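You operate a simulated robot arm through the tools that you are given. There is no shell and no other tool.

Carry out the task below with a simulated robot arm. There is one attempt and no reset: what you move stays moved.

## Task
Put things in order on the snack worktop. At the end: the blue can (marked "BERRY") is on the grey medium carton (marked "GRIPS"); the red camera card stands where the white bundle of cards stood; the white bundle of cards stands where the blue can stood; the blue white-band mains plug stands where the red camera card stood; whatever was shut is shut again. Leave all else as you found it, and nothing knocked over. Set down upright: blue can.

Only the result counts: the job must be done as asked and must still hold three seconds after the hand-in. Knocking over, shifting, dropping, spilling or breaking anything else fails it.

## Robot
A 7-joint arm with a two-finger parallel gripper, fixed in place. Base frame: the origin is at the foot of the arm, x ahead of it, y to its left, z up; the work surface is at about z = 0. Lengths are in m, angles in degrees, forces in N, time in s.
With the tool pointing down near the work surface it reaches from about 0.22 to 0.58 m from the base axis. Its first joint turns from -66.0 to 66.0 degrees. Payload 2.5 kg.
The tool frame sits at the grasp point between the pads (the TCP): z along the fingers, y along the line on which they close. The tips reach 0.023 m beyond it. Largest opening 0.094 m; finger width 0.038, thickness 0.01; the body of the gripper, 0.054 by 0.096 m, starts 0.039 m behind the TCP.
Orientation is that of the tool frame in the base frame, as [roll, pitch, yaw] about the fixed x, y, z axes, in that order (R = Rz(yaw) Ry(pitch) Rx(roll)). With the fingers straight down and closing along the base's y, the tool's x points along the base's -x, its y along +y and its z along -z.

## Interface
- The arm moves only by the tool jog_arm. Its argument "plan" is a list of rows, each a list of 6 numbers: the shift along the base's x, y, z in m, then the turn, a rotation vector about the base's x, y, z in degrees. In form: [[x, y, z, wx, wy, wz], ...]. A call has 1 to 20 rows; each row is the pose to reach, as a shift and turn from the pose commanded when the call began. "fingers" is the finger opening in m, from 0 to 0.094, set as the call begins (left out, the last holds). Each row takes 0.2 s and may step no farther than 0.05 m and 8.6 degrees from the row before; otherwise, or with a gripper value out of range, the whole call is refused. A pose out of reach is approached as far as the arm can. The call stops where the force on the tool passes 40 N (or 10 N more than at its start, if that is more) or the arm is blocked; 0.2 s more then pass. The fingers move at their own pace (about 0.108 m/s each) and stop on an object; they squeeze with about 23 N. The grip force told is the motor's: it shows also when the fingers shut on nothing. Time passes only in rows, and 0.2 s behind the last, so rows that repeat a pose let the fingers close. The reply holds the time, the measured pose of the TCP, the force on the tool along the base axes, the opening and the grip force, in the units named above and with some noise, with the torque about the TCP (base axes, N m) and any sound that the robot's microphone picked up.
- Cameras (640 x 400 px; columns grow to the right, rows downward): "scene" is fixed at [0.099, -0.3929, 0.5527]; the picture's right is [0.95, -0.30, 0.00], its down [-0.14, -0.46, -0.88] and it looks along [0.26, 0.84, -0.48] (base axes); focal length 324 px, centre (320, 200). "wrist" rides on the gripper at [0.086, 0.016, -0.074] in the tool frame; the picture's right is [-0.18, 0.98, 0.00], its down [-0.58, -0.11, -0.81] and it looks along [-0.79, -0.15, 0.59] (tool axes); focal length 243 px, centre (320, 200). There is no depth. A picture from a camera that has moved, and an enlarged one, comes with that camera's place and axes in the base frame and with its lens.
- snapshot(camera): a new picture of that camera. The clock stands still meanwhile.
- close_up(camera, box): a new picture of the part [left, top, right, bottom] of that camera's present view, enlarged. The clock stands still meanwhile.
- job_done(): hands the job in; it is judged then, once.

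Nothing tells you positions but the pictures and the camera data. Unless the task says otherwise, let go and move clear before handing in.

The tools are called after "Emit:" as name(argument=value, ...) on one line, values as JSON. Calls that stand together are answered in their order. jog_arm: Moves the arm, as the interface text tells. Its arguments: {"type":"object","properties":{"plan":{"type":"array"},"fingers":{"type":"number"}},"required":["plan"]} The other tools are called the same way: snapshot (camera) takes a picture; close_up (camera, box) takes an enlarged picture of a part of a camera's view; job_done () hands the job in.

At the start:

```text
clock: 0.0
ee_pos: [0.3091, 0.3294, 0.3425]
tool_rot: [-180.0, 0.0, -179.9]
ft_force: [-0.5, 0.1, 0.4]
moment: [0.02, 0.0, -0.01]
width: 0.0941
gripper_force: 0.1
```

scene: 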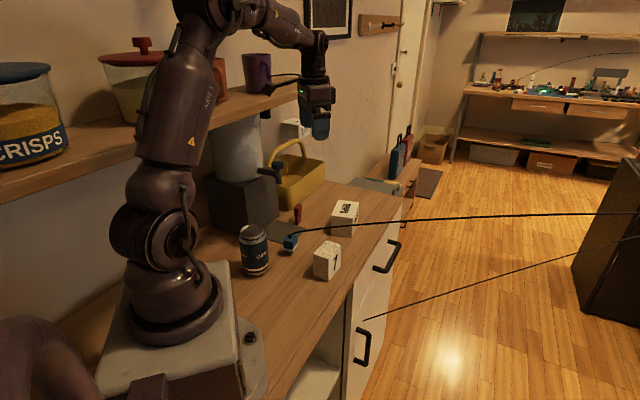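
wrist: 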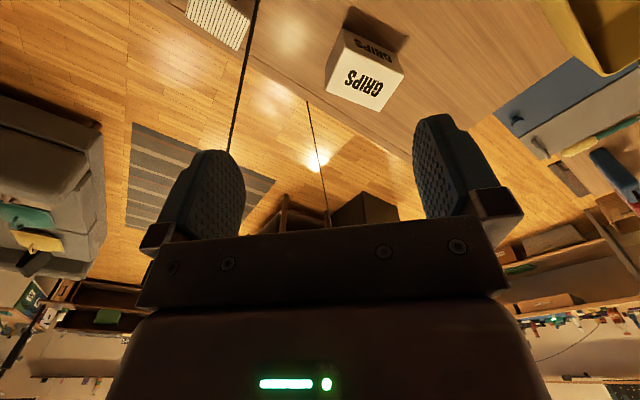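

I see a worktop with a dark can, a blue plug on a cord, a white block, a box marked GRIPS and a red item. I'll take enlarged views to identify everything before moving.

Emit:
close_up(camera="scene", box=[220, 180, 420, 305])

Emit:
close_up(camera="scene", box=[220, 100, 380, 200])

Emit:
close_up(camera="scene", box=[280, 180, 440, 280])

Emit:
close_up(camera="wrist", box=[160, 0, 480, 200])

```text
3.20 times, centred on (320, 242) of scene
camera zoom: at [0.099, -0.3929, 0.5527], right [0.95, -0.3, 0.0], down [-0.14, -0.46, -0.88], along [0.26, 0.84, -0.48], focal length 1037 px, centre (320, 64)
```

zoom: 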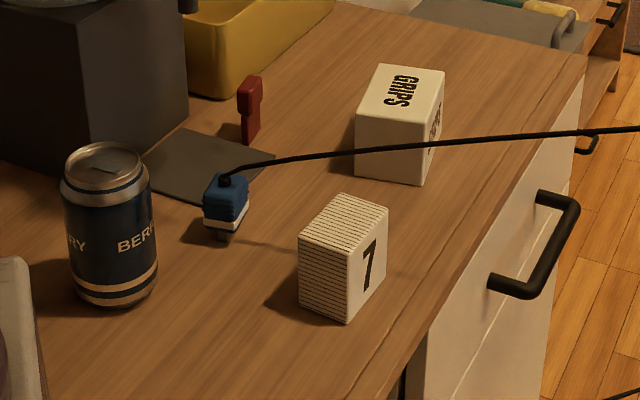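

```text
4.00 times, centred on (300, 150) of scene
camera zoom: at [0.099, -0.3929, 0.5527], right [0.95, -0.3, 0.0], down [-0.14, -0.46, -0.88], along [0.26, 0.84, -0.48], focal length 1297 px, centre (400, 400)
```

zoom: 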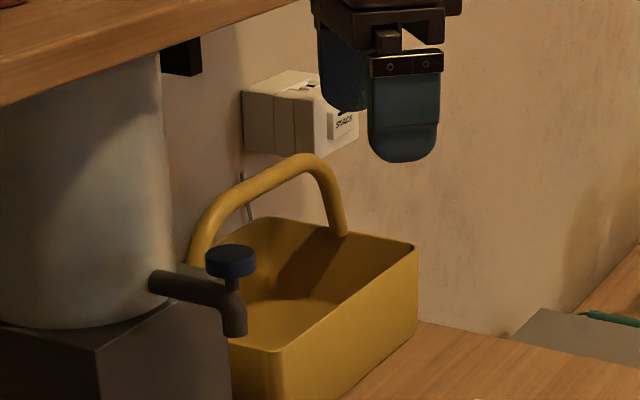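

```text
4.00 times, centred on (360, 230) of scene
camera zoom: at [0.099, -0.3929, 0.5527], right [0.95, -0.3, 0.0], down [-0.14, -0.46, -0.88], along [0.26, 0.84, -0.48], focal length 1297 px, centre (160, 80)
```

zoom: 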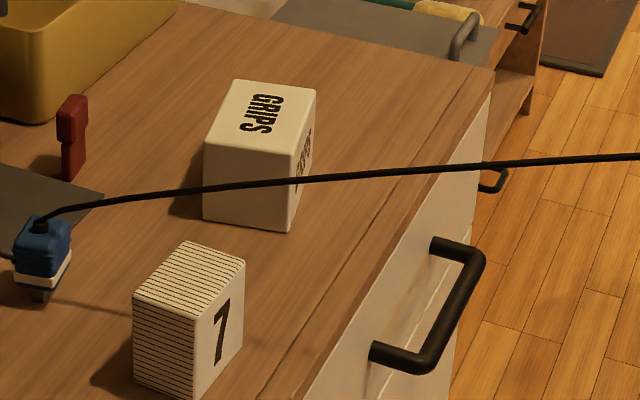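

```text
2.00 times, centred on (320, 100) of wrist
camera zoom: at [0.2214, 0.3463, 0.4173], right [0.18, 0.98, 0.0], down [0.58, -0.11, 0.81], along [0.79, -0.15, -0.59], focal length 485 px, centre (320, 400)
```

zoom: 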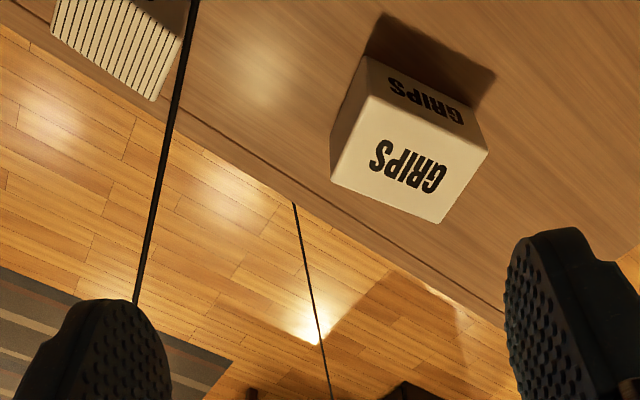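

The worktop holds the can, the plug with its cord rising to the right, the striped "7" bundle, the GRIPS carton and a red card standing near a dark mat. I'll look closer at the neighbouring objects and the cord before planning.

Emit:
close_up(camera="scene", box=[200, 160, 320, 235])

Emit:
close_up(camera="scene", box=[270, 190, 334, 230])

Emit:
close_up(camera="scene", box=[230, 210, 350, 285])

Emit:
close_up(camera="scene", box=[400, 150, 640, 300])

Emit:
close_up(camera="scene", box=[160, 0, 400, 150])

```text
5.33 times, centred on (260, 198) of scene
camera zoom: at [0.099, -0.3929, 0.5527], right [0.95, -0.3, 0.0], down [-0.14, -0.46, -0.88], along [0.26, 0.84, -0.48], focal length 1729 px, centre (640, 213)
```

zoom: 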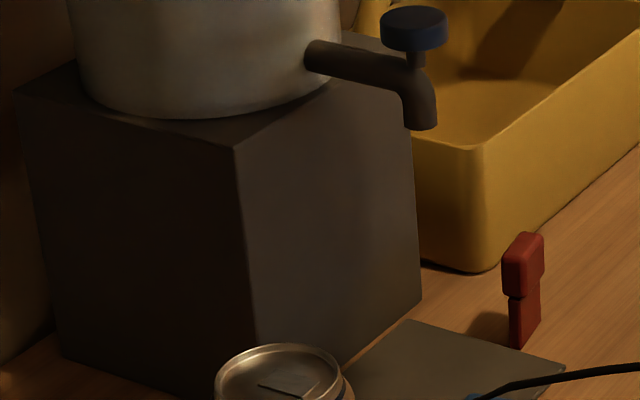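

```text
10.00 times, centred on (302, 210) of scene
camera zoom: at [0.099, -0.3929, 0.5527], right [0.95, -0.3, 0.0], down [-0.14, -0.46, -0.88], along [0.26, 0.84, -0.48], focal length 3242 px, centre (500, 100)
```

zoom: 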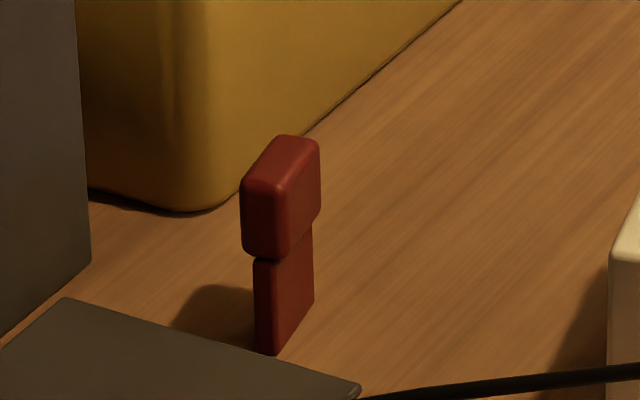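

```text
5.33 times, centred on (290, 248) of scene
camera zoom: at [0.099, -0.3929, 0.5527], right [0.95, -0.3, 0.0], down [-0.14, -0.46, -0.88], along [0.26, 0.84, -0.48], focal length 1729 px, centre (480, -53)
```

zoom: 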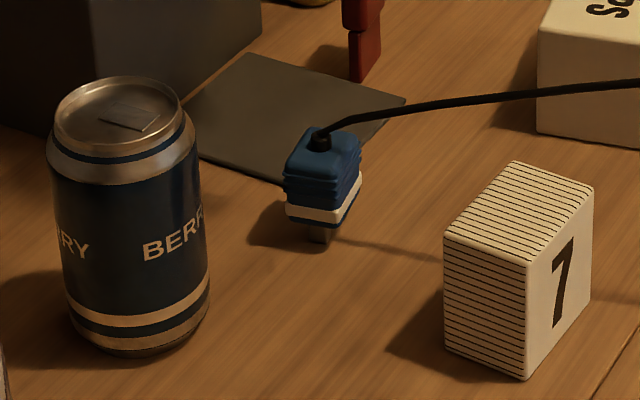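

```text
2.67 times, centred on (520, 225) of scene
camera zoom: at [0.099, -0.3929, 0.5527], right [0.95, -0.3, 0.0], down [-0.14, -0.46, -0.88], along [0.26, 0.84, -0.48], focal length 864 px, centre (-213, 133)
```

zoom: 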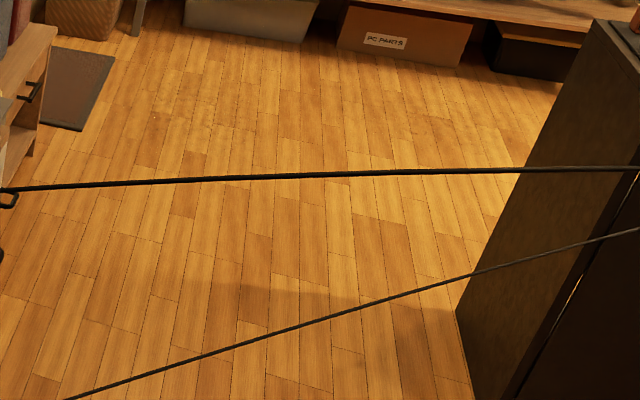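

```text
2.67 times, centred on (280, 75) of scene
camera zoom: at [0.099, -0.3929, 0.5527], right [0.95, -0.3, 0.0], down [-0.14, -0.46, -0.88], along [0.26, 0.84, -0.48], focal length 864 px, centre (427, 533)
```

zoom: 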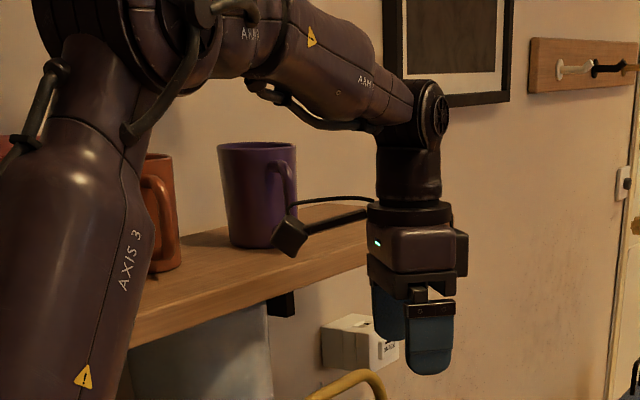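

The cord runs out to the right past the worktop and a second line comes back to the worktop's front. I'll look closer at where it ends.

Emit:
close_up(camera="scene", box=[320, 260, 480, 360])

Emit:
close_up(camera="wrist", box=[200, 60, 420, 240])

Emit:
close_up(camera="scene", box=[180, 100, 340, 200])

```text
4.00 times, centred on (400, 310) of scene
camera zoom: at [0.099, -0.3929, 0.5527], right [0.95, -0.3, 0.0], down [-0.14, -0.46, -0.88], along [0.26, 0.84, -0.48], focal length 1297 px, centre (0, -240)
```

zoom: 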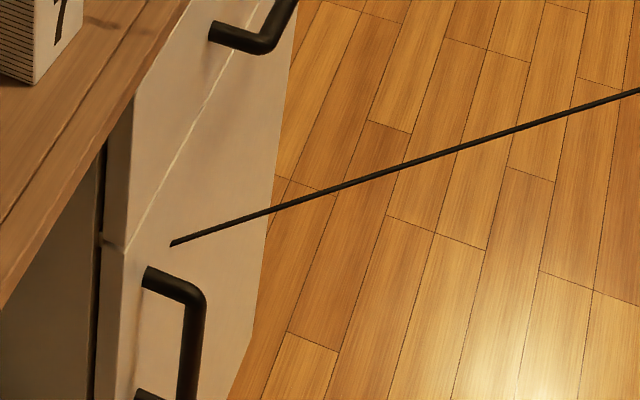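

```text
2.22 times, centred on (310, 150) of wrist
camera zoom: at [0.2214, 0.3463, 0.4173], right [0.18, 0.98, 0.0], down [0.58, -0.11, 0.81], along [0.79, -0.15, -0.59], focal length 539 px, centre (342, 311)
```

zoom: 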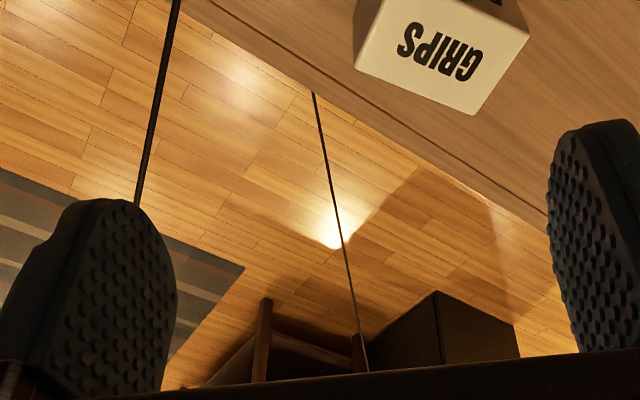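

```text
4.00 times, centred on (260, 150) of scene
camera zoom: at [0.099, -0.3929, 0.5527], right [0.95, -0.3, 0.0], down [-0.14, -0.46, -0.88], along [0.26, 0.84, -0.48], focal length 1297 px, centre (560, 400)
```

zoom: 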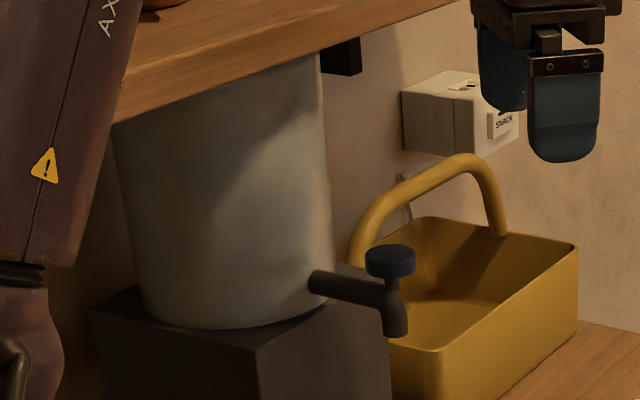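

The cord loops far out to the right and back through the drawer front, so it has plenty of slack. Objects are roughly at can (0.135, 0.276), plug (0.232, 0.303), bundle (0.308, 0.212), GRIPS (0.42, 0.375) and red card (0.293, 0.45). I'll pull the arm back and turn the wrist camera toward them for a second view.

Emit:
jog_arm(plan=[[-0.013, -0.014, 0.008, 0, 0, 7.5], [-0.026, -0.028, 0.016, 0, 0, 15], [-0.039, -0.042, 0.024, 0, 0, 22.5], [-0.052, -0.056, 0.032, 0, 0, 30], [-0.065, -0.07, 0.04, 0, 0, 37.5], [-0.078, -0.084, 0.048, 0, 0, 45], [-0.09, -0.1, 0.055, 0, 0, 52]], fingers=0.094)

```text
clock: 1.6
ee_pos: [0.2196, 0.2289, 0.3998]
tool_rot: [-180.0, -0.1, -127.9]
ft_force: [-0.2, 0.8, -1.1]
moment: [-0.01, -0.01, 0.0]
width: 0.094
gripper_force: 0.1
```

The arm moved as commanded with the tool still straight down. Next I take pictures from both cameras.

Emit:
snapshot(camera="wrist")

Emit:
snapshot(camera="scene")

```text
taken
camera wrist: at [0.153, 0.1717, 0.473], right [-0.66, 0.75, 0.0], down [0.44, 0.39, 0.81], along [0.6, 0.53, -0.59], focal length 243 px, centre (320, 200)
```

wrist: 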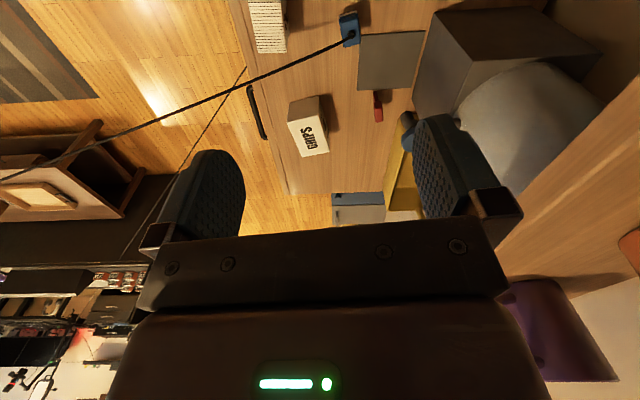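

```text
taken
```

scene: 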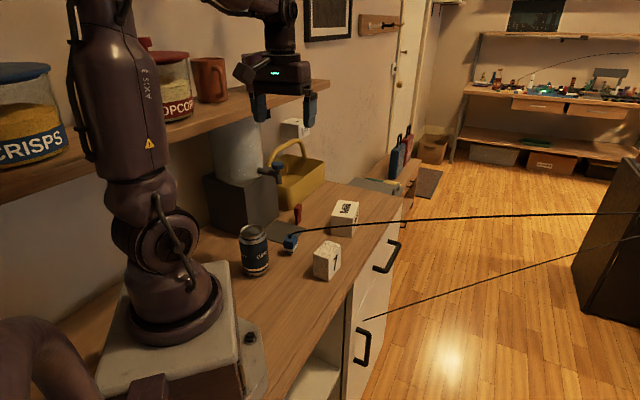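

I can now see the plug, mat, red card, tap and dispenser from above, with the purple mug on the shelf to the side. I'll enlarge these for measurement.

Emit:
close_up(camera="wrist", box=[300, 0, 460, 100])

Emit:
close_up(camera="wrist", box=[320, 60, 480, 160])

Emit:
close_up(camera="wrist", box=[230, 0, 390, 100])

Emit:
close_up(camera="wrist", box=[240, 70, 400, 170])

Emit:
close_up(camera="wrist", box=[400, 0, 640, 150])

```text
4.00 times, centred on (380, 50) of wrist
camera zoom: at [0.153, 0.1717, 0.473], right [-0.66, 0.75, 0.0], down [0.44, 0.39, 0.81], along [0.6, 0.53, -0.59], focal length 970 px, centre (80, 800)
```

zoom: 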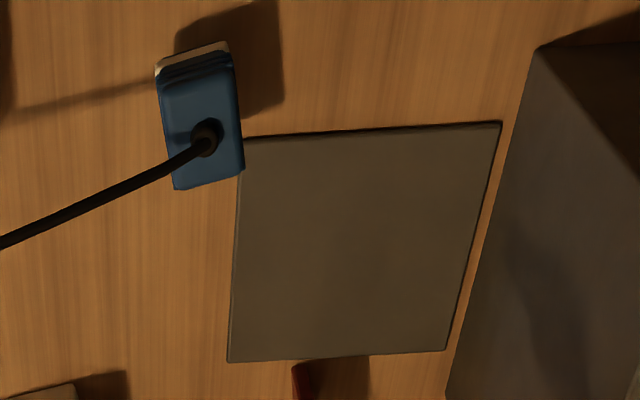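

```text
4.00 times, centred on (400, 110) of wrist
camera zoom: at [0.153, 0.1717, 0.473], right [-0.66, 0.75, 0.0], down [0.44, 0.39, 0.81], along [0.6, 0.53, -0.59], focal length 970 px, centre (0, 560)
```

zoom: 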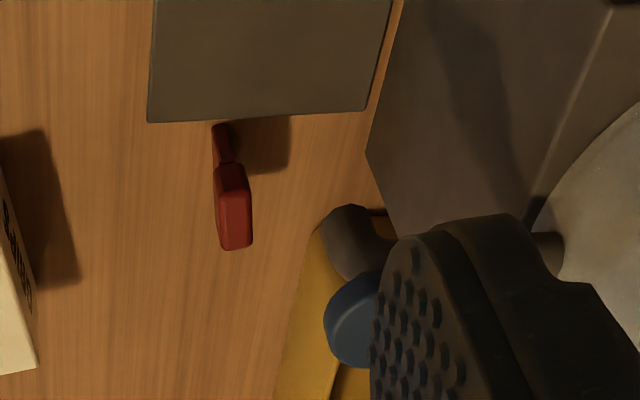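

```text
4.00 times, centred on (310, 50) of wrist
camera zoom: at [0.153, 0.1717, 0.473], right [-0.66, 0.75, 0.0], down [0.44, 0.39, 0.81], along [0.6, 0.53, -0.59], focal length 970 px, centre (360, 800)
```

zoom: 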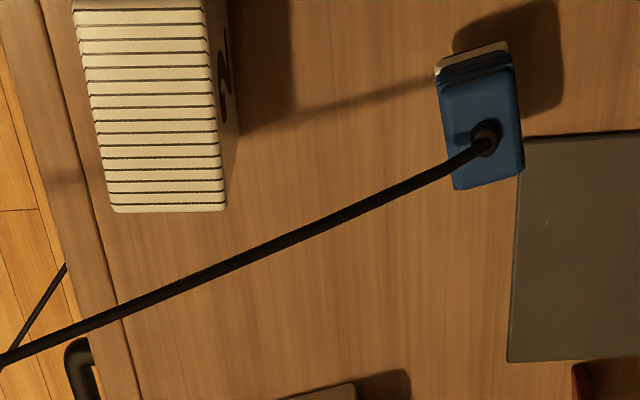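

```text
4.00 times, centred on (320, 120) of wrist
camera zoom: at [0.153, 0.1717, 0.473], right [-0.66, 0.75, 0.0], down [0.44, 0.39, 0.81], along [0.6, 0.53, -0.59], focal length 970 px, centre (320, 520)
```

zoom: 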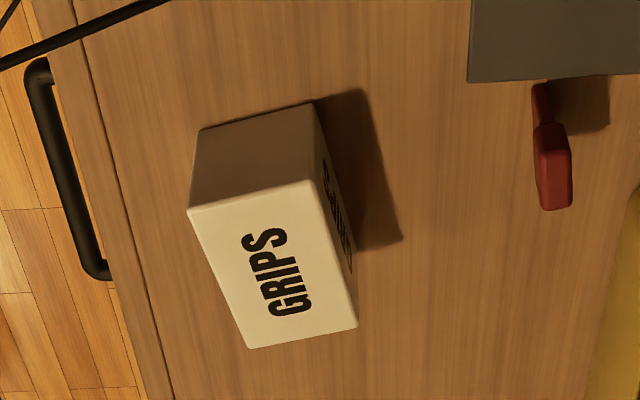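

```text
2.67 times, centred on (520, 75) of wrist
camera zoom: at [0.153, 0.1717, 0.473], right [-0.66, 0.75, 0.0], down [0.44, 0.39, 0.81], along [0.6, 0.53, -0.59], focal length 647 px, centre (-213, 533)
```

zoom: 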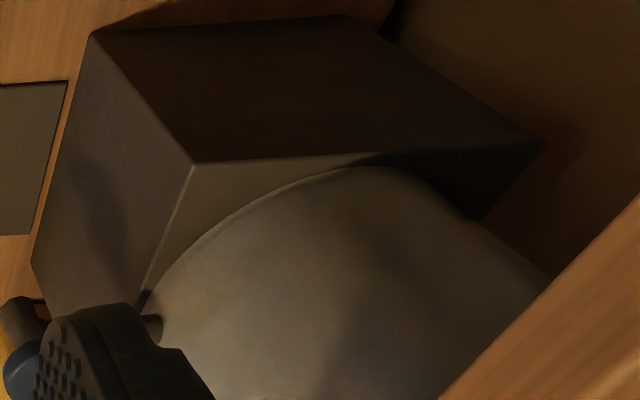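

I've located the tap tip near (0.228, 0.399, 0.17), the red card at about (0.291, 0.450) and the plug at about (0.232, 0.303). The shelf front edge is about 0.09 m behind the can. Next I hover near the can to measure it with the wrist camera.

Emit:
jog_arm(plan=[[-0.02, 0.01, -0.03, 0, 0, 0], [-0.04, 0.02, -0.06, 0, 0, 0], [-0.055, 0.028, -0.09, 0, 0, 0], [-0.07, 0.034, -0.12, 0, 0, 0], [-0.08, 0.038, -0.15, 0, 0, 0], [-0.08, 0.038, -0.17, 0, 0, 0]])

Emit:
snapshot(camera="wrist")

Emit:
snapshot(camera="scene")

```text
clock: 3.0
ee_pos: [0.1406, 0.2676, 0.2283]
tool_rot: [180.0, -0.1, -128.0]
ft_force: [0.6, 0.1, 0.8]
moment: [0.0, -0.01, -0.01]
width: 0.094
gripper_force: 0.0
```

```text
taken
camera wrist: at [0.073, 0.2099, 0.302], right [-0.66, 0.75, 0.0], down [0.44, 0.39, 0.81], along [0.6, 0.53, -0.59], focal length 243 px, centre (320, 200)
```

wrist: 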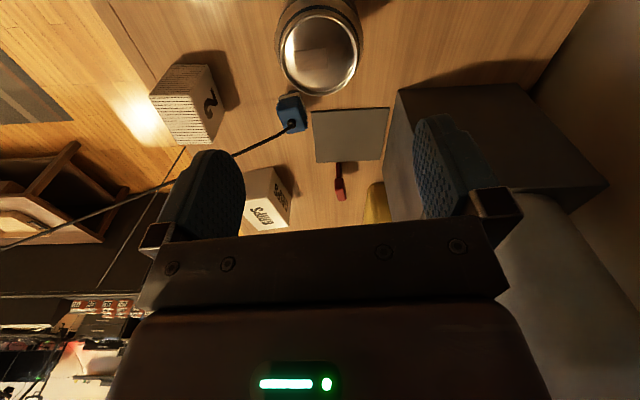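

```text
taken
```

scene: 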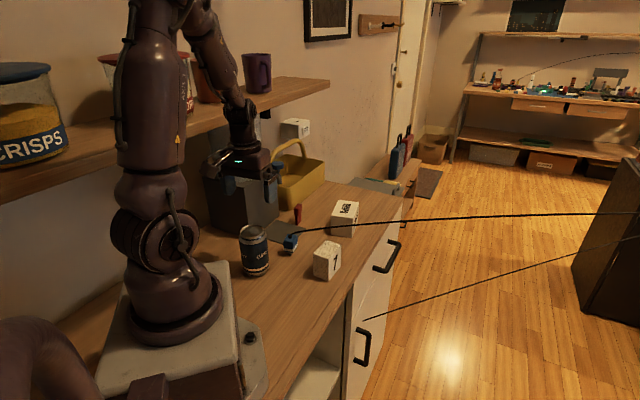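

The can's rim is now in view below the gripper and nothing has been disturbed. I'll enlarge it and the other objects for accurate positions.

Emit:
close_up(camera="wrist", box=[240, 0, 400, 100])

Emit:
close_up(camera="wrist", box=[250, 80, 410, 180])

Emit:
close_up(camera="wrist", box=[130, 40, 290, 140])

Emit:
close_up(camera="wrist", box=[200, 140, 360, 240])

```text
4.00 times, centred on (320, 50) of wrist
camera zoom: at [0.073, 0.2099, 0.302], right [-0.66, 0.75, 0.0], down [0.44, 0.39, 0.81], along [0.6, 0.53, -0.59], focal length 970 px, centre (320, 800)
```

zoom: 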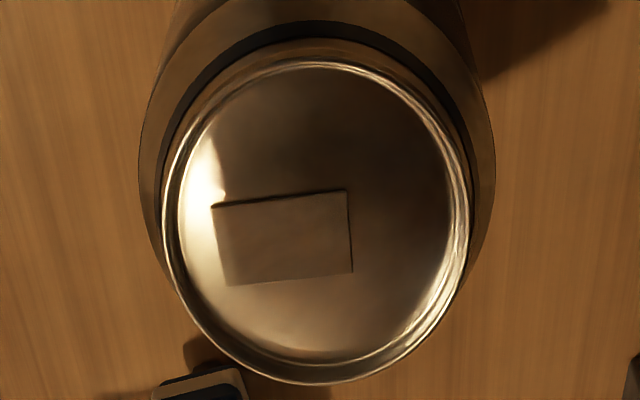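

```text
4.00 times, centred on (330, 130) of wrist
camera zoom: at [0.073, 0.2099, 0.302], right [-0.66, 0.75, 0.0], down [0.44, 0.39, 0.81], along [0.6, 0.53, -0.59], focal length 970 px, centre (280, 480)
```

zoom: 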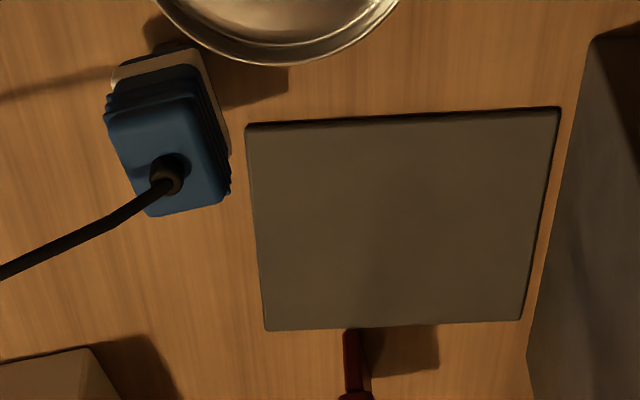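

```text
4.00 times, centred on (210, 90) of wrist
camera zoom: at [0.073, 0.2099, 0.302], right [-0.66, 0.75, 0.0], down [0.44, 0.39, 0.81], along [0.6, 0.53, -0.59], focal length 970 px, centre (760, 640)
```

zoom: 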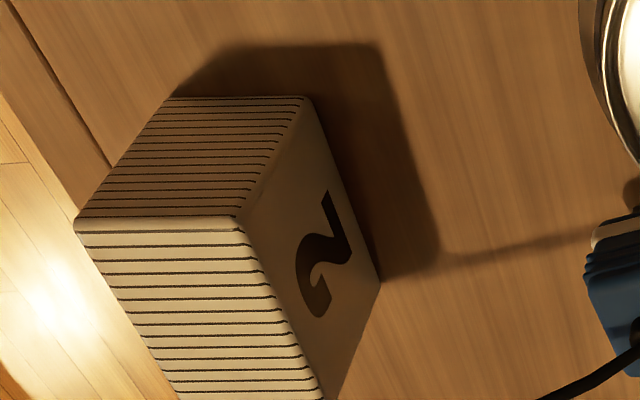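

```text
4.00 times, centred on (280, 190) of wrist
camera zoom: at [0.073, 0.2099, 0.302], right [-0.66, 0.75, 0.0], down [0.44, 0.39, 0.81], along [0.6, 0.53, -0.59], focal length 970 px, centre (480, 240)
```

zoom: 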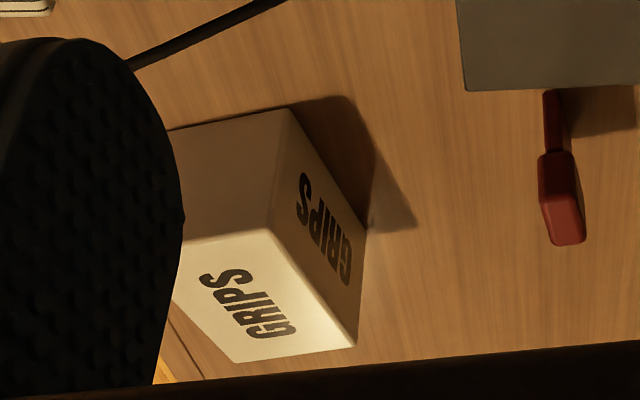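

The can centre is at about (0.1355, 0.2643) with its top near z = 0.115. I'll centre over it and descend in small steps with the fingers open.

Emit:
jog_arm(plan=[[-0.004, -0.003, 0, 0, 0, 0], [-0.004, -0.003, -0.04, 0, 0, 0], [-0.004, -0.003, -0.08, 0, 0, 0], [-0.004, -0.003, -0.11, 0, 0, 0], [-0.004, -0.003, -0.13, 0, 0, 0], [-0.004, -0.003, -0.144, 0, 0, 0]], fingers=0.094)

Emit:
snapshot(camera="wrist")

Emit:
close_up(camera="scene", box=[180, 160, 340, 300])

```text
clock: 4.4
ee_pos: [0.1355, 0.2649, 0.0856]
tool_rot: [-180.0, 0.0, -127.9]
ft_force: [-0.9, -0.1, -0.1]
moment: [0.0, -0.02, 0.02]
width: 0.0941
gripper_force: 0.0
```

```text
taken
camera wrist: at [0.0688, 0.2068, 0.1597], right [-0.66, 0.75, 0.0], down [0.44, 0.39, 0.81], along [0.6, 0.53, -0.59], focal length 243 px, centre (320, 200)
```

wrist: 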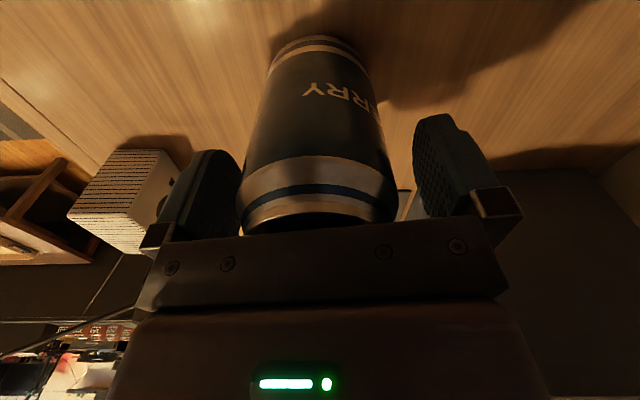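

```text
2.86 times, centred on (260, 230) of scene
camera zoom: at [0.099, -0.3929, 0.5527], right [0.95, -0.3, 0.0], down [-0.14, -0.46, -0.88], along [0.26, 0.84, -0.48], focal length 926 px, centre (491, 114)
```

zoom: 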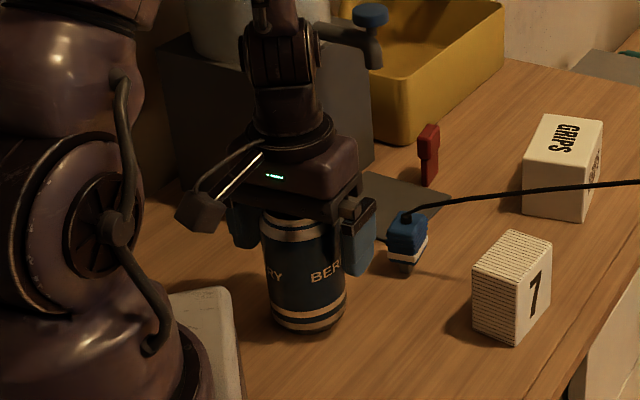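

The can sits centred between the open pads with the palm just above its top. I close the fingers on it.

Emit:
jog_arm(plan=[[0, 0, 0, 0, 0, 0], [0, 0, 0, 0, 0, 0], [0, 0, 0, 0, 0, 0], [0, 0, 0, 0, 0, 0]], fingers=0.04)

```text
clock: 5.4
ee_pos: [0.1359, 0.2635, 0.0858]
tool_rot: [-180.0, 0.0, -127.9]
ft_force: [0.3, 0.4, -0.7]
moment: [0.04, -0.02, 0.01]
width: 0.0645
gripper_force: 23.0
```

The can is held firmly (0.0645 m wide, 23 N). I lift it and carry it to a free temporary spot at about (0.235, 0.13), clear of the plug and bundle.

Emit:
jog_arm(plan=[[0, 0, 0.02, 0, 0, 0], [0, 0, 0.05, 0, 0, 0], [0, 0, 0.08, 0, 0, 0], [0.017, -0.022, 0.09, 0, 0, 0], [0.034, -0.045, 0.09, 0, 0, 0], [0.05, -0.067, 0.09, 0, 0, 0], [0.067, -0.09, 0.09, 0, 0, 0], [0.084, -0.112, 0.09, 0, 0, 0], [0.1, -0.134, 0.09, 0, 0, 0], [0.1, -0.134, 0.09, 0, 0, 0]])

Emit:
snapshot(camera="scene")

Emit:
snapshot(camera="wrist")

```text
clock: 7.6
ee_pos: [0.2339, 0.1301, 0.1752]
tool_rot: [-179.9, 0.0, -128.0]
ft_force: [0.4, -0.3, -4.1]
moment: [0.02, -0.02, -0.01]
width: 0.0646
gripper_force: 22.8
```

```text
taken
```

scene: 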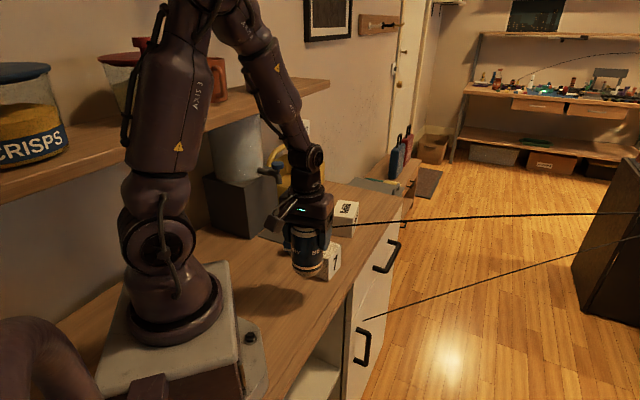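

```text
taken
camera wrist: at [0.1679, 0.0735, 0.2485], right [-0.66, 0.75, 0.0], down [0.44, 0.39, 0.81], along [0.6, 0.53, -0.59], focal length 243 px, centre (320, 200)
```

wrist: 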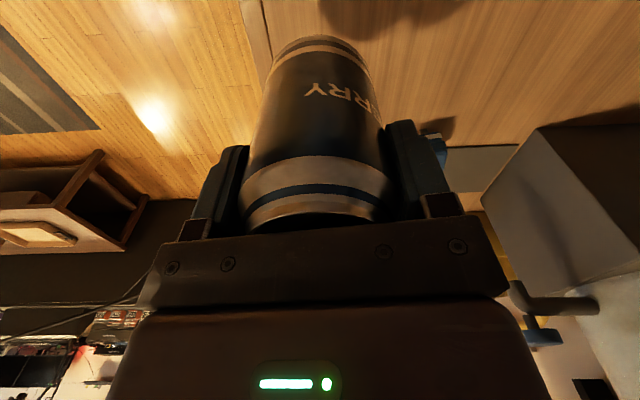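

The can is over the temporary spot with nothing beneath it, and weighs about 4 N. I lower it gently to its original grip height and release.

Emit:
jog_arm(plan=[[0, 0, -0.03, 0, 0, 0], [0, 0, -0.06, 0, 0, 0], [0, 0, -0.078, 0, 0, 0], [0, 0, -0.085, 0, 0, 0], [0, 0, -0.0885, 0, 0, 0], [0, 0, -0.0895, 0, 0, 0], [0, 0, -0.0895, 0, 0, 0]])

```text
clock: 9.2
ee_pos: [0.2341, 0.1305, 0.0856]
tool_rot: [-180.0, 0.1, -128.0]
ft_force: [-2.3, -0.1, 10.1]
moment: [-0.07, 0.22, 0.0]
width: 0.0645
gripper_force: 23.3
```

The upward force shows the can is standing on the worktop. I open the fingers, let it settle, and rise straight up.

Emit:
jog_arm(plan=[[0, 0, 0, 0, 0, 0], [0, 0, 0, 0, 0, 0], [0, 0, 0, 0, 0, 0], [0, 0, 0.03, 0, 0, 0], [0, 0, 0.07, 0, 0, 0], [0, 0, 0.11, 0, 0, 0], [0, 0, 0.15, 0, 0, 0]], fingers=0.094)

Emit:
snapshot(camera="scene")

Emit:
snapshot(camera="wrist")

```text
clock: 10.8
ee_pos: [0.2349, 0.131, 0.2377]
tool_rot: [-180.0, -0.1, -128.0]
ft_force: [0.0, 0.1, -1.3]
moment: [0.0, 0.03, -0.03]
width: 0.094
gripper_force: 0.1
```

```text
taken
```

scene: 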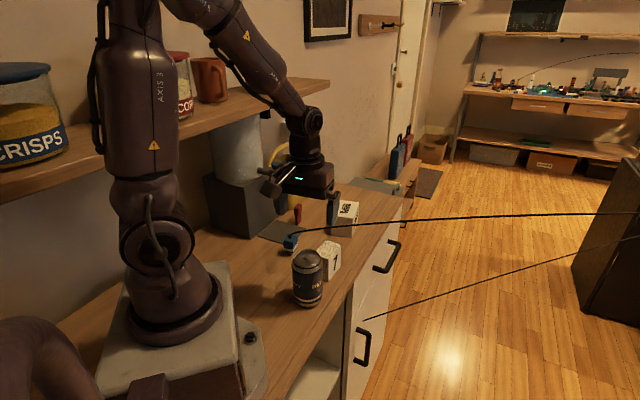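

```text
taken
camera wrist: at [0.1672, 0.0736, 0.3119], right [-0.66, 0.75, 0.0], down [0.44, 0.39, 0.81], along [0.6, 0.53, -0.59], focal length 243 px, centre (320, 200)
```

wrist: 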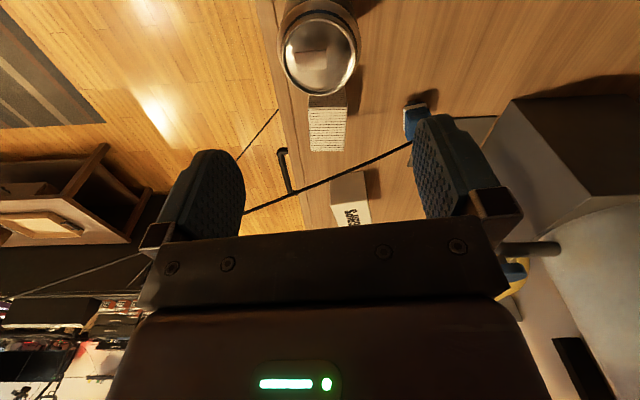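

The can stands upright at the temporary spot. Next I hover over the bundle, turned so the fingers close on its narrower side, and measure it.

Emit:
jog_arm(plan=[[0.018, 0.02, 0, 0, 0, -3], [0.036, 0.04, 0, 0, 0, -6], [0.053, 0.06, 0, 0, 0, -9], [0.07, 0.078, -0.02, 0, 0, -11], [0.07, 0.078, -0.038, 0, 0, -11]], fingers=0.07)

Emit:
snapshot(camera="wrist")

Emit:
close_up(camera="wrist", box=[220, 0, 420, 125])

Emit:
close_up(camera="scene", box=[250, 160, 410, 320])

```text
clock: 12.0
ee_pos: [0.3035, 0.2091, 0.1957]
tool_rot: [179.9, 0.0, -139.1]
ft_force: [-0.2, 0.3, -0.6]
moment: [0.01, 0.0, 0.02]
width: 0.0699
gripper_force: 0.0
```

```text
taken
camera wrist: at [0.2271, 0.1655, 0.2704], right [-0.51, 0.86, 0.0], down [0.51, 0.3, 0.81], along [0.7, 0.41, -0.59], focal length 243 px, centre (320, 200)
```

wrist: 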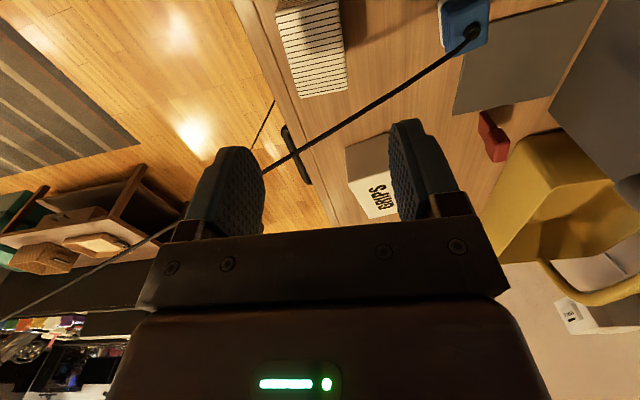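

```text
3.20 times, centred on (320, 62) of wrist
camera zoom: at [0.2271, 0.1655, 0.2704], right [-0.51, 0.86, 0.0], down [0.51, 0.3, 0.81], along [0.7, 0.41, -0.59], focal length 776 px, centre (320, 640)
```

zoom: 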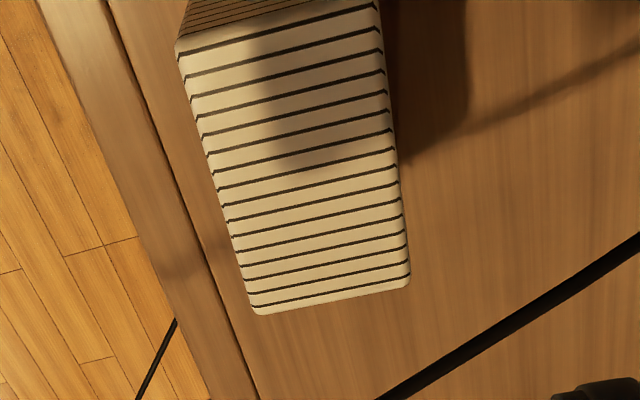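

```text
2.50 times, centred on (330, 240) of scene
camera zoom: at [0.099, -0.3929, 0.5527], right [0.95, -0.3, 0.0], down [-0.14, -0.46, -0.88], along [0.26, 0.84, -0.48], focal length 810 px, centre (295, 100)
```

zoom: 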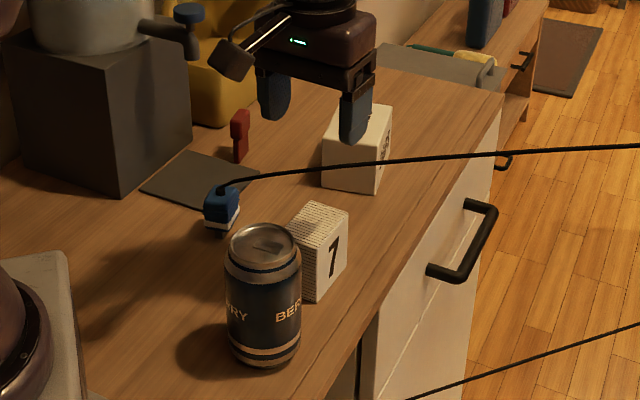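

The bundle centre is at about (0.306, 0.209), but the camera boom would come down on the can at its present spot. I'll first move the can to a roomier temporary spot near (0.36, 0.275), crossing well above the cord.

Emit:
jog_arm(plan=[[-0.02, -0.022, 0.01, 0, 0, 3], [-0.04, -0.044, 0.02, 0, 0, 6], [-0.055, -0.061, 0.02, 0, 0, 9], [-0.07, -0.078, 0.02, 0, 0, 11], [-0.07, -0.078, -0.02, 0, 0, 11], [-0.07, -0.078, -0.06, 0, 0, 11], [-0.07, -0.078, -0.09, 0, 0, 11], [-0.07, -0.078, -0.112, 0, 0, 11], [-0.07, -0.078, -0.112, 0, 0, 11]], fingers=0.094)

Emit:
snapshot(camera="wrist")

```text
clock: 14.0
ee_pos: [0.2339, 0.1313, 0.0844]
tool_rot: [-180.0, -0.1, -128.0]
ft_force: [0.2, 0.1, -0.4]
moment: [0.01, 0.0, 0.0]
width: 0.094
gripper_force: 0.0
```

```text
taken
camera wrist: at [0.1667, 0.073, 0.1578], right [-0.66, 0.75, 0.0], down [0.44, 0.39, 0.81], along [0.6, 0.53, -0.59], focal length 243 px, centre (320, 200)
```

wrist: 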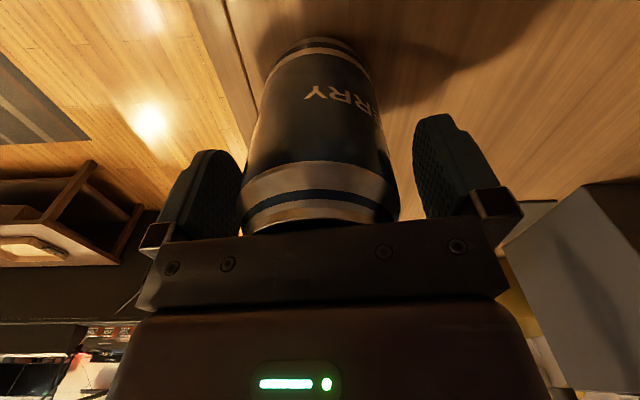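

The can is centred between the pads again. I grip it and lift it well clear.

Emit:
jog_arm(plan=[[0, 0, 0, 0, 0, 0], [0, 0, 0, 0, 0, 0], [0, 0, 0, 0, 0, 0], [0, 0, 0, 0, 0, 0], [0, 0, 0.03, 0, 0, 0], [0, 0, 0.07, 0, 0, 0], [0, 0, 0.11, 0, 0, 0], [0, 0, 0.15, 0, 0, 0], [0, 0, 0.165, 0, 0, 0]], fingers=0.04)

```text
clock: 16.0
ee_pos: [0.2338, 0.1298, 0.2481]
tool_rot: [180.0, 0.0, -128.0]
ft_force: [-0.6, -0.4, -3.3]
moment: [-0.01, -0.03, -0.01]
width: 0.0647
gripper_force: 23.2
```

The can is held and its base is about 0.16 m up. I carry it over the bundle and cord to the new spot and check before lowering.

Emit:
jog_arm(plan=[[0.02, 0.023, 0, 0, 0, 0], [0.041, 0.048, 0, 0, 0, 0], [0.062, 0.072, 0, 0, 0, 0], [0.083, 0.096, 0, 0, 0, 0], [0.104, 0.12, 0, 0, 0, 0], [0.125, 0.145, 0, 0, 0, 0], [0.125, 0.145, 0, 0, 0, 0], [0.125, 0.145, -0.02, 0, 0, 0]])

Emit:
close_up(camera="scene", box=[240, 120, 440, 300])

Emit:
snapshot(camera="wrist")

```text
clock: 17.8
ee_pos: [0.3613, 0.2753, 0.231]
tool_rot: [180.0, -0.1, -128.0]
ft_force: [0.4, 0.2, -3.1]
moment: [0.01, 0.01, -0.02]
width: 0.0645
gripper_force: 23.4
```

```text
2.22 times, centred on (340, 210) of scene
camera zoom: at [0.099, -0.3929, 0.5527], right [0.95, -0.3, 0.0], down [-0.14, -0.46, -0.88], along [0.26, 0.84, -0.48], focal length 720 px, centre (276, 178)
```

zoom: 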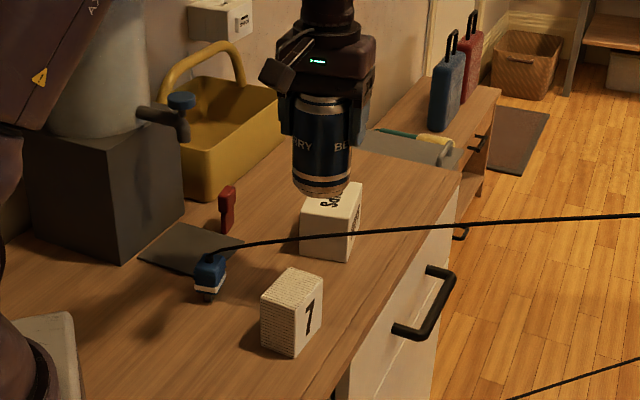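

```text
taken
camera wrist: at [0.295, 0.2185, 0.3054], right [-0.66, 0.75, 0.0], down [0.44, 0.39, 0.81], along [0.6, 0.53, -0.59], focal length 243 px, centre (320, 200)
```

wrist: 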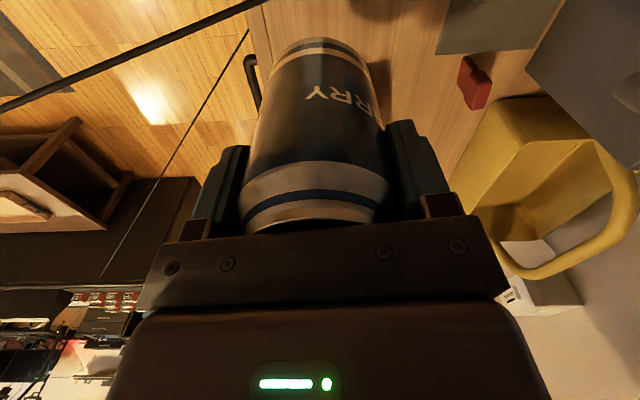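

The chosen spot is bare worktop between the cord and GRIPS. I lower the can there slowly.

Emit:
jog_arm(plan=[[0, 0, -0.04, 0, 0, 0], [0, 0, -0.08, 0, 0, 0], [0, 0, -0.115, 0, 0, 0], [0, 0, -0.133, 0, 0, 0], [0, 0, -0.14, 0, 0, 0], [0, 0, -0.1435, 0, 0, 0], [0, 0, -0.1445, 0, 0, 0], [0, 0, -0.1445, 0, 0, 0]])

```text
clock: 19.6
ee_pos: [0.3599, 0.2747, 0.0844]
tool_rot: [-179.9, 0.1, -128.0]
ft_force: [0.2, -0.1, -4.5]
moment: [0.04, 0.03, 0.02]
width: 0.0644
gripper_force: 23.2
```

The force still shows the can's full weight, so it is a hair above the surface. I lower it by a couple more millimetres.

Emit:
jog_arm(plan=[[0, 0, -0.001, 0, 0, 0], [0, 0, -0.0015, 0, 0, 0], [0, 0, -0.0015, 0, 0, 0]])

```text
clock: 20.4
ee_pos: [0.3601, 0.275, 0.0848]
tool_rot: [-179.9, 0.0, -127.9]
ft_force: [-0.2, 0.1, 0.4]
moment: [0.0, 0.0, 0.01]
width: 0.0644
gripper_force: 23.4
```

The force is now near zero, so the worktop is carrying the can. I release it and rise straight up.

Emit:
jog_arm(plan=[[0, 0, 0, 0, 0, 0], [0, 0, 0, 0, 0, 0], [0, 0, 0, 0, 0, 0], [0, 0, 0.03, 0, 0, 0], [0, 0, 0.07, 0, 0, 0], [0, 0, 0.11, 0, 0, 0], [0, 0, 0.13, 0, 0, 0]], fingers=0.094)

Emit:
close_up(camera="scene", box=[240, 120, 440, 300])

```text
clock: 22.0
ee_pos: [0.3614, 0.2754, 0.2168]
tool_rot: [179.9, 0.0, -128.0]
ft_force: [-1.0, -0.3, -0.6]
moment: [0.0, -0.02, 0.0]
width: 0.0937
gripper_force: 0.0
```

```text
2.22 times, centred on (340, 210) of scene
camera zoom: at [0.099, -0.3929, 0.5527], right [0.95, -0.3, 0.0], down [-0.14, -0.46, -0.88], along [0.26, 0.84, -0.48], focal length 720 px, centre (276, 178)
```

zoom: 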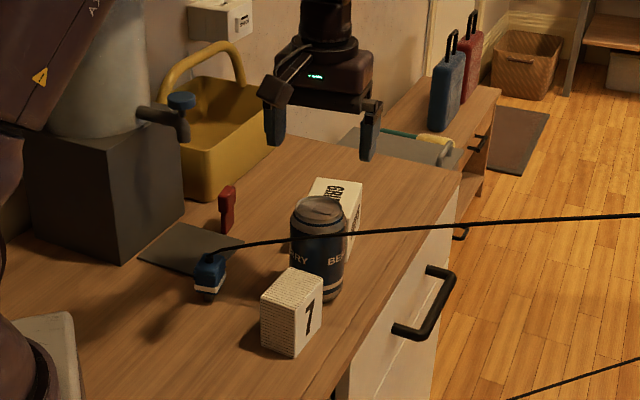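

The can stands safely between the cord and GRIPS. Now I go over the bundle, gripping slightly on its near side to stay clear of the cord, and descend.

Emit:
jog_arm(plan=[[-0.012, -0.0146, 0, 0, 0, -2], [-0.024, -0.029, 0, 0, 0, -4], [-0.037, -0.044, 0, 0, 0, -6], [-0.049, -0.058, 0, 0, 0, -8], [-0.061, -0.0729, 0, 0, 0, -10], [-0.061, -0.0729, -0.04, 0, 0, -10], [-0.061, -0.0729, -0.08, 0, 0, -10]], fingers=0.07)

Emit:
snapshot(camera="wrist")

Emit:
close_up(camera="scene", box=[240, 150, 400, 290])

```text
clock: 23.6
ee_pos: [0.2983, 0.2009, 0.1363]
tool_rot: [179.9, 0.1, -138.0]
ft_force: [-0.7, 0.3, 0.2]
moment: [0.0, -0.03, 0.02]
width: 0.0702
gripper_force: 0.1
```

```text
taken
camera wrist: at [0.2223, 0.1563, 0.2095], right [-0.52, 0.85, 0.0], down [0.5, 0.31, 0.81], along [0.69, 0.42, -0.59], focal length 243 px, centre (320, 200)
```

wrist: 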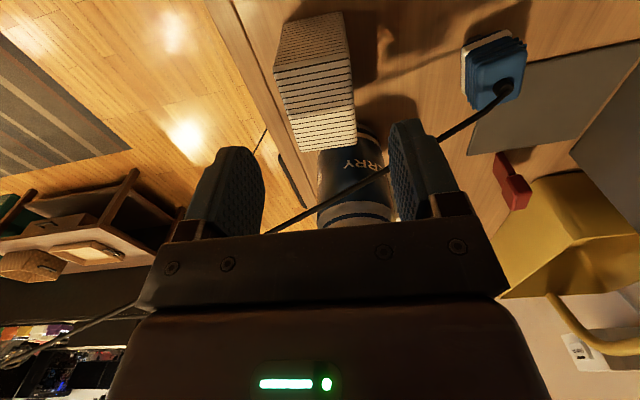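

```text
2.86 times, centred on (320, 220) of scene
camera zoom: at [0.099, -0.393, 0.5527], right [0.95, -0.3, 0.0], down [-0.14, -0.46, -0.88], along [0.26, 0.84, -0.48], focal length 926 px, centre (320, 143)
```

zoom: 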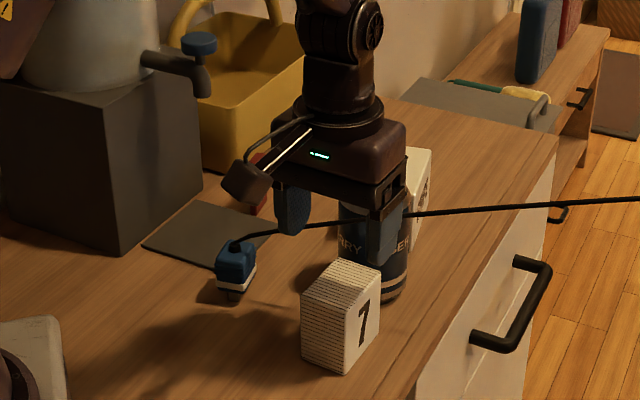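

The bundle is centred below the pads and the cord runs clear beside it. I descend to grip height.

Emit:
jog_arm(plan=[[0, 0, -0.03, 0, 0, 0], [0, 0, -0.055, 0, 0, 0], [0, 0, -0.075, 0, 0, 0], [0, 0, -0.086, 0, 0, 0], [0, 0, -0.086, 0, 0, 0]])

Emit:
snapshot(camera="wrist")

Emit:
close_up(camera="scene", box=[240, 150, 400, 290])

```text
clock: 24.8
ee_pos: [0.2987, 0.202, 0.0475]
tool_rot: [180.0, 0.1, -138.0]
ft_force: [-0.5, 0.2, -0.1]
moment: [-0.06, 0.01, 0.03]
width: 0.07
gripper_force: 0.1
```

```text
taken
camera wrist: at [0.2221, 0.1564, 0.121], right [-0.52, 0.85, 0.0], down [0.5, 0.31, 0.81], along [0.69, 0.42, -0.59], focal length 243 px, centre (320, 200)
```

wrist: 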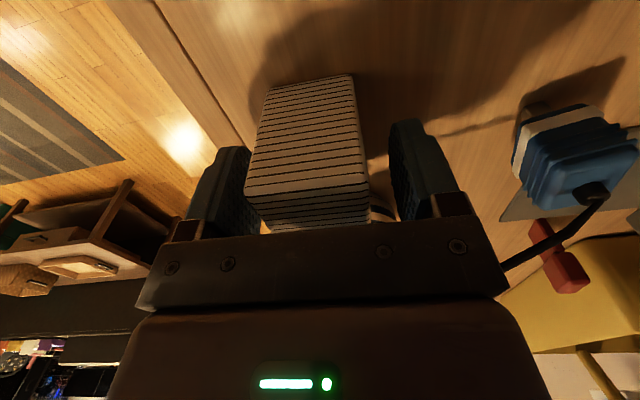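

```text
2.86 times, centred on (320, 220) of scene
camera zoom: at [0.099, -0.3929, 0.5527], right [0.95, -0.3, 0.0], down [-0.14, -0.46, -0.88], along [0.26, 0.84, -0.48], focal length 926 px, centre (320, 143)
```

zoom: 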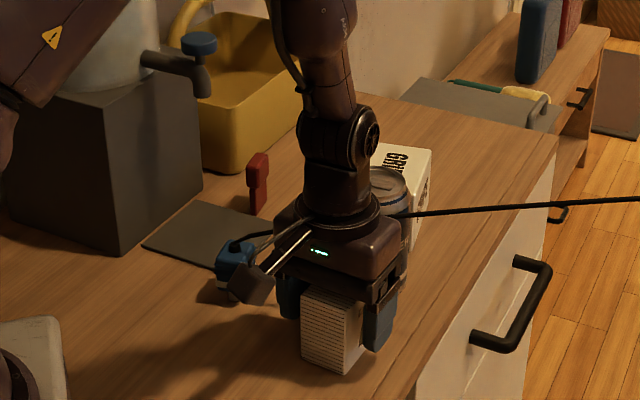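

The bundle is centred between the pads, and the plug and can are clear of the gripper. I close on it.

Emit:
jog_arm(plan=[[0, 0, 0, 0, 0, 0], [0, 0, 0, 0, 0, 0], [0, 0, 0, 0, 0, 0], [0, 0, 0, 0, 0, 0]], fingers=0.02)

```text
clock: 25.8
ee_pos: [0.2978, 0.2017, 0.0482]
tool_rot: [-179.9, 0.0, -138.0]
ft_force: [0.2, 0.3, -0.6]
moment: [-0.03, 0.03, -0.02]
width: 0.0447
gripper_force: 23.0
```

The bundle is held at 0.0447 m. I lift it while drawing back from the cord, then carry it to above the can's original place.

Emit:
jog_arm(plan=[[0, 0, 0.008, 0, 0, 0], [-0.008, -0.007, 0.022, 0, 0, 0], [-0.016, -0.014, 0.04, 0, 0, 0], [-0.02, -0.018, 0.065, 0, 0, 0], [-0.03, -0.016, 0.09, 0, 0, 0], [-0.055, -0.006, 0.1, 0, 0, 0], [-0.08, 0.006, 0.1, 0, 0, 0], [-0.105, 0.02, 0.1, 0, 0, 0], [-0.13, 0.033, 0.1, 0, 0, 0], [-0.15, 0.045, 0.1, 0, 0, 0], [-0.1705, 0.0555, 0.1, 0, 0, 0], [-0.1705, 0.0555, 0.1, 0, 0, 0]])

Emit:
snapshot(camera="wrist")

Emit:
snapshot(camera="scene")

```text
clock: 28.4
ee_pos: [0.1283, 0.2584, 0.1488]
tool_rot: [180.0, -0.1, -137.9]
ft_force: [-0.3, -0.3, -1.3]
moment: [0.02, 0.01, -0.01]
width: 0.0447
gripper_force: 23.4
```

```text
taken
camera wrist: at [0.0519, 0.2133, 0.2231], right [-0.52, 0.85, 0.0], down [0.5, 0.31, 0.81], along [0.69, 0.42, -0.59], focal length 243 px, centre (320, 200)
```

wrist: 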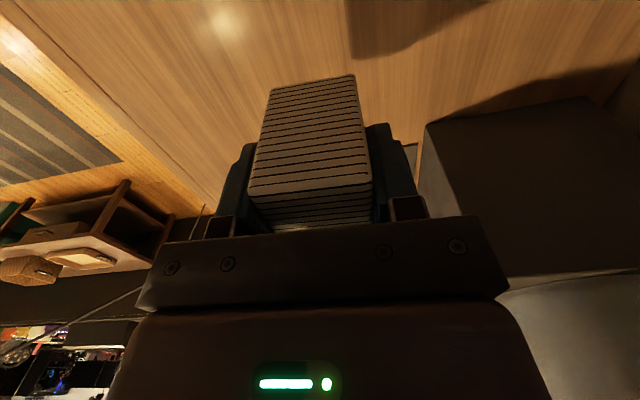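

```text
taken
```

scene: 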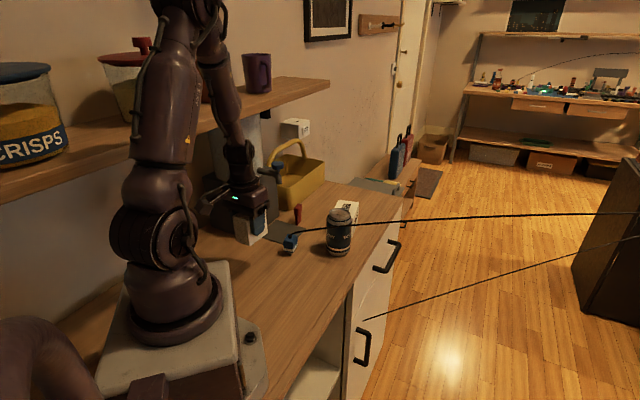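

The bundle is above the can's old place with bare worktop below. I lower it slowly until it touches.

Emit:
jog_arm(plan=[[0, 0, -0.04, 0, 0, 0], [0, 0, -0.075, 0, 0, 0], [0, 0, -0.09, 0, 0, 0], [0, 0, -0.096, 0, 0, 0], [0, 0, -0.099, 0, 0, 0], [0, 0, -0.1, 0, 0, 0], [0, 0, -0.1, 0, 0, 0]])

```text
clock: 30.0
ee_pos: [0.128, 0.2578, 0.0472]
tool_rot: [179.9, 0.0, -138.0]
ft_force: [0.3, 0.3, -1.5]
moment: [-0.02, -0.01, -0.01]
width: 0.0446
gripper_force: 23.2
```

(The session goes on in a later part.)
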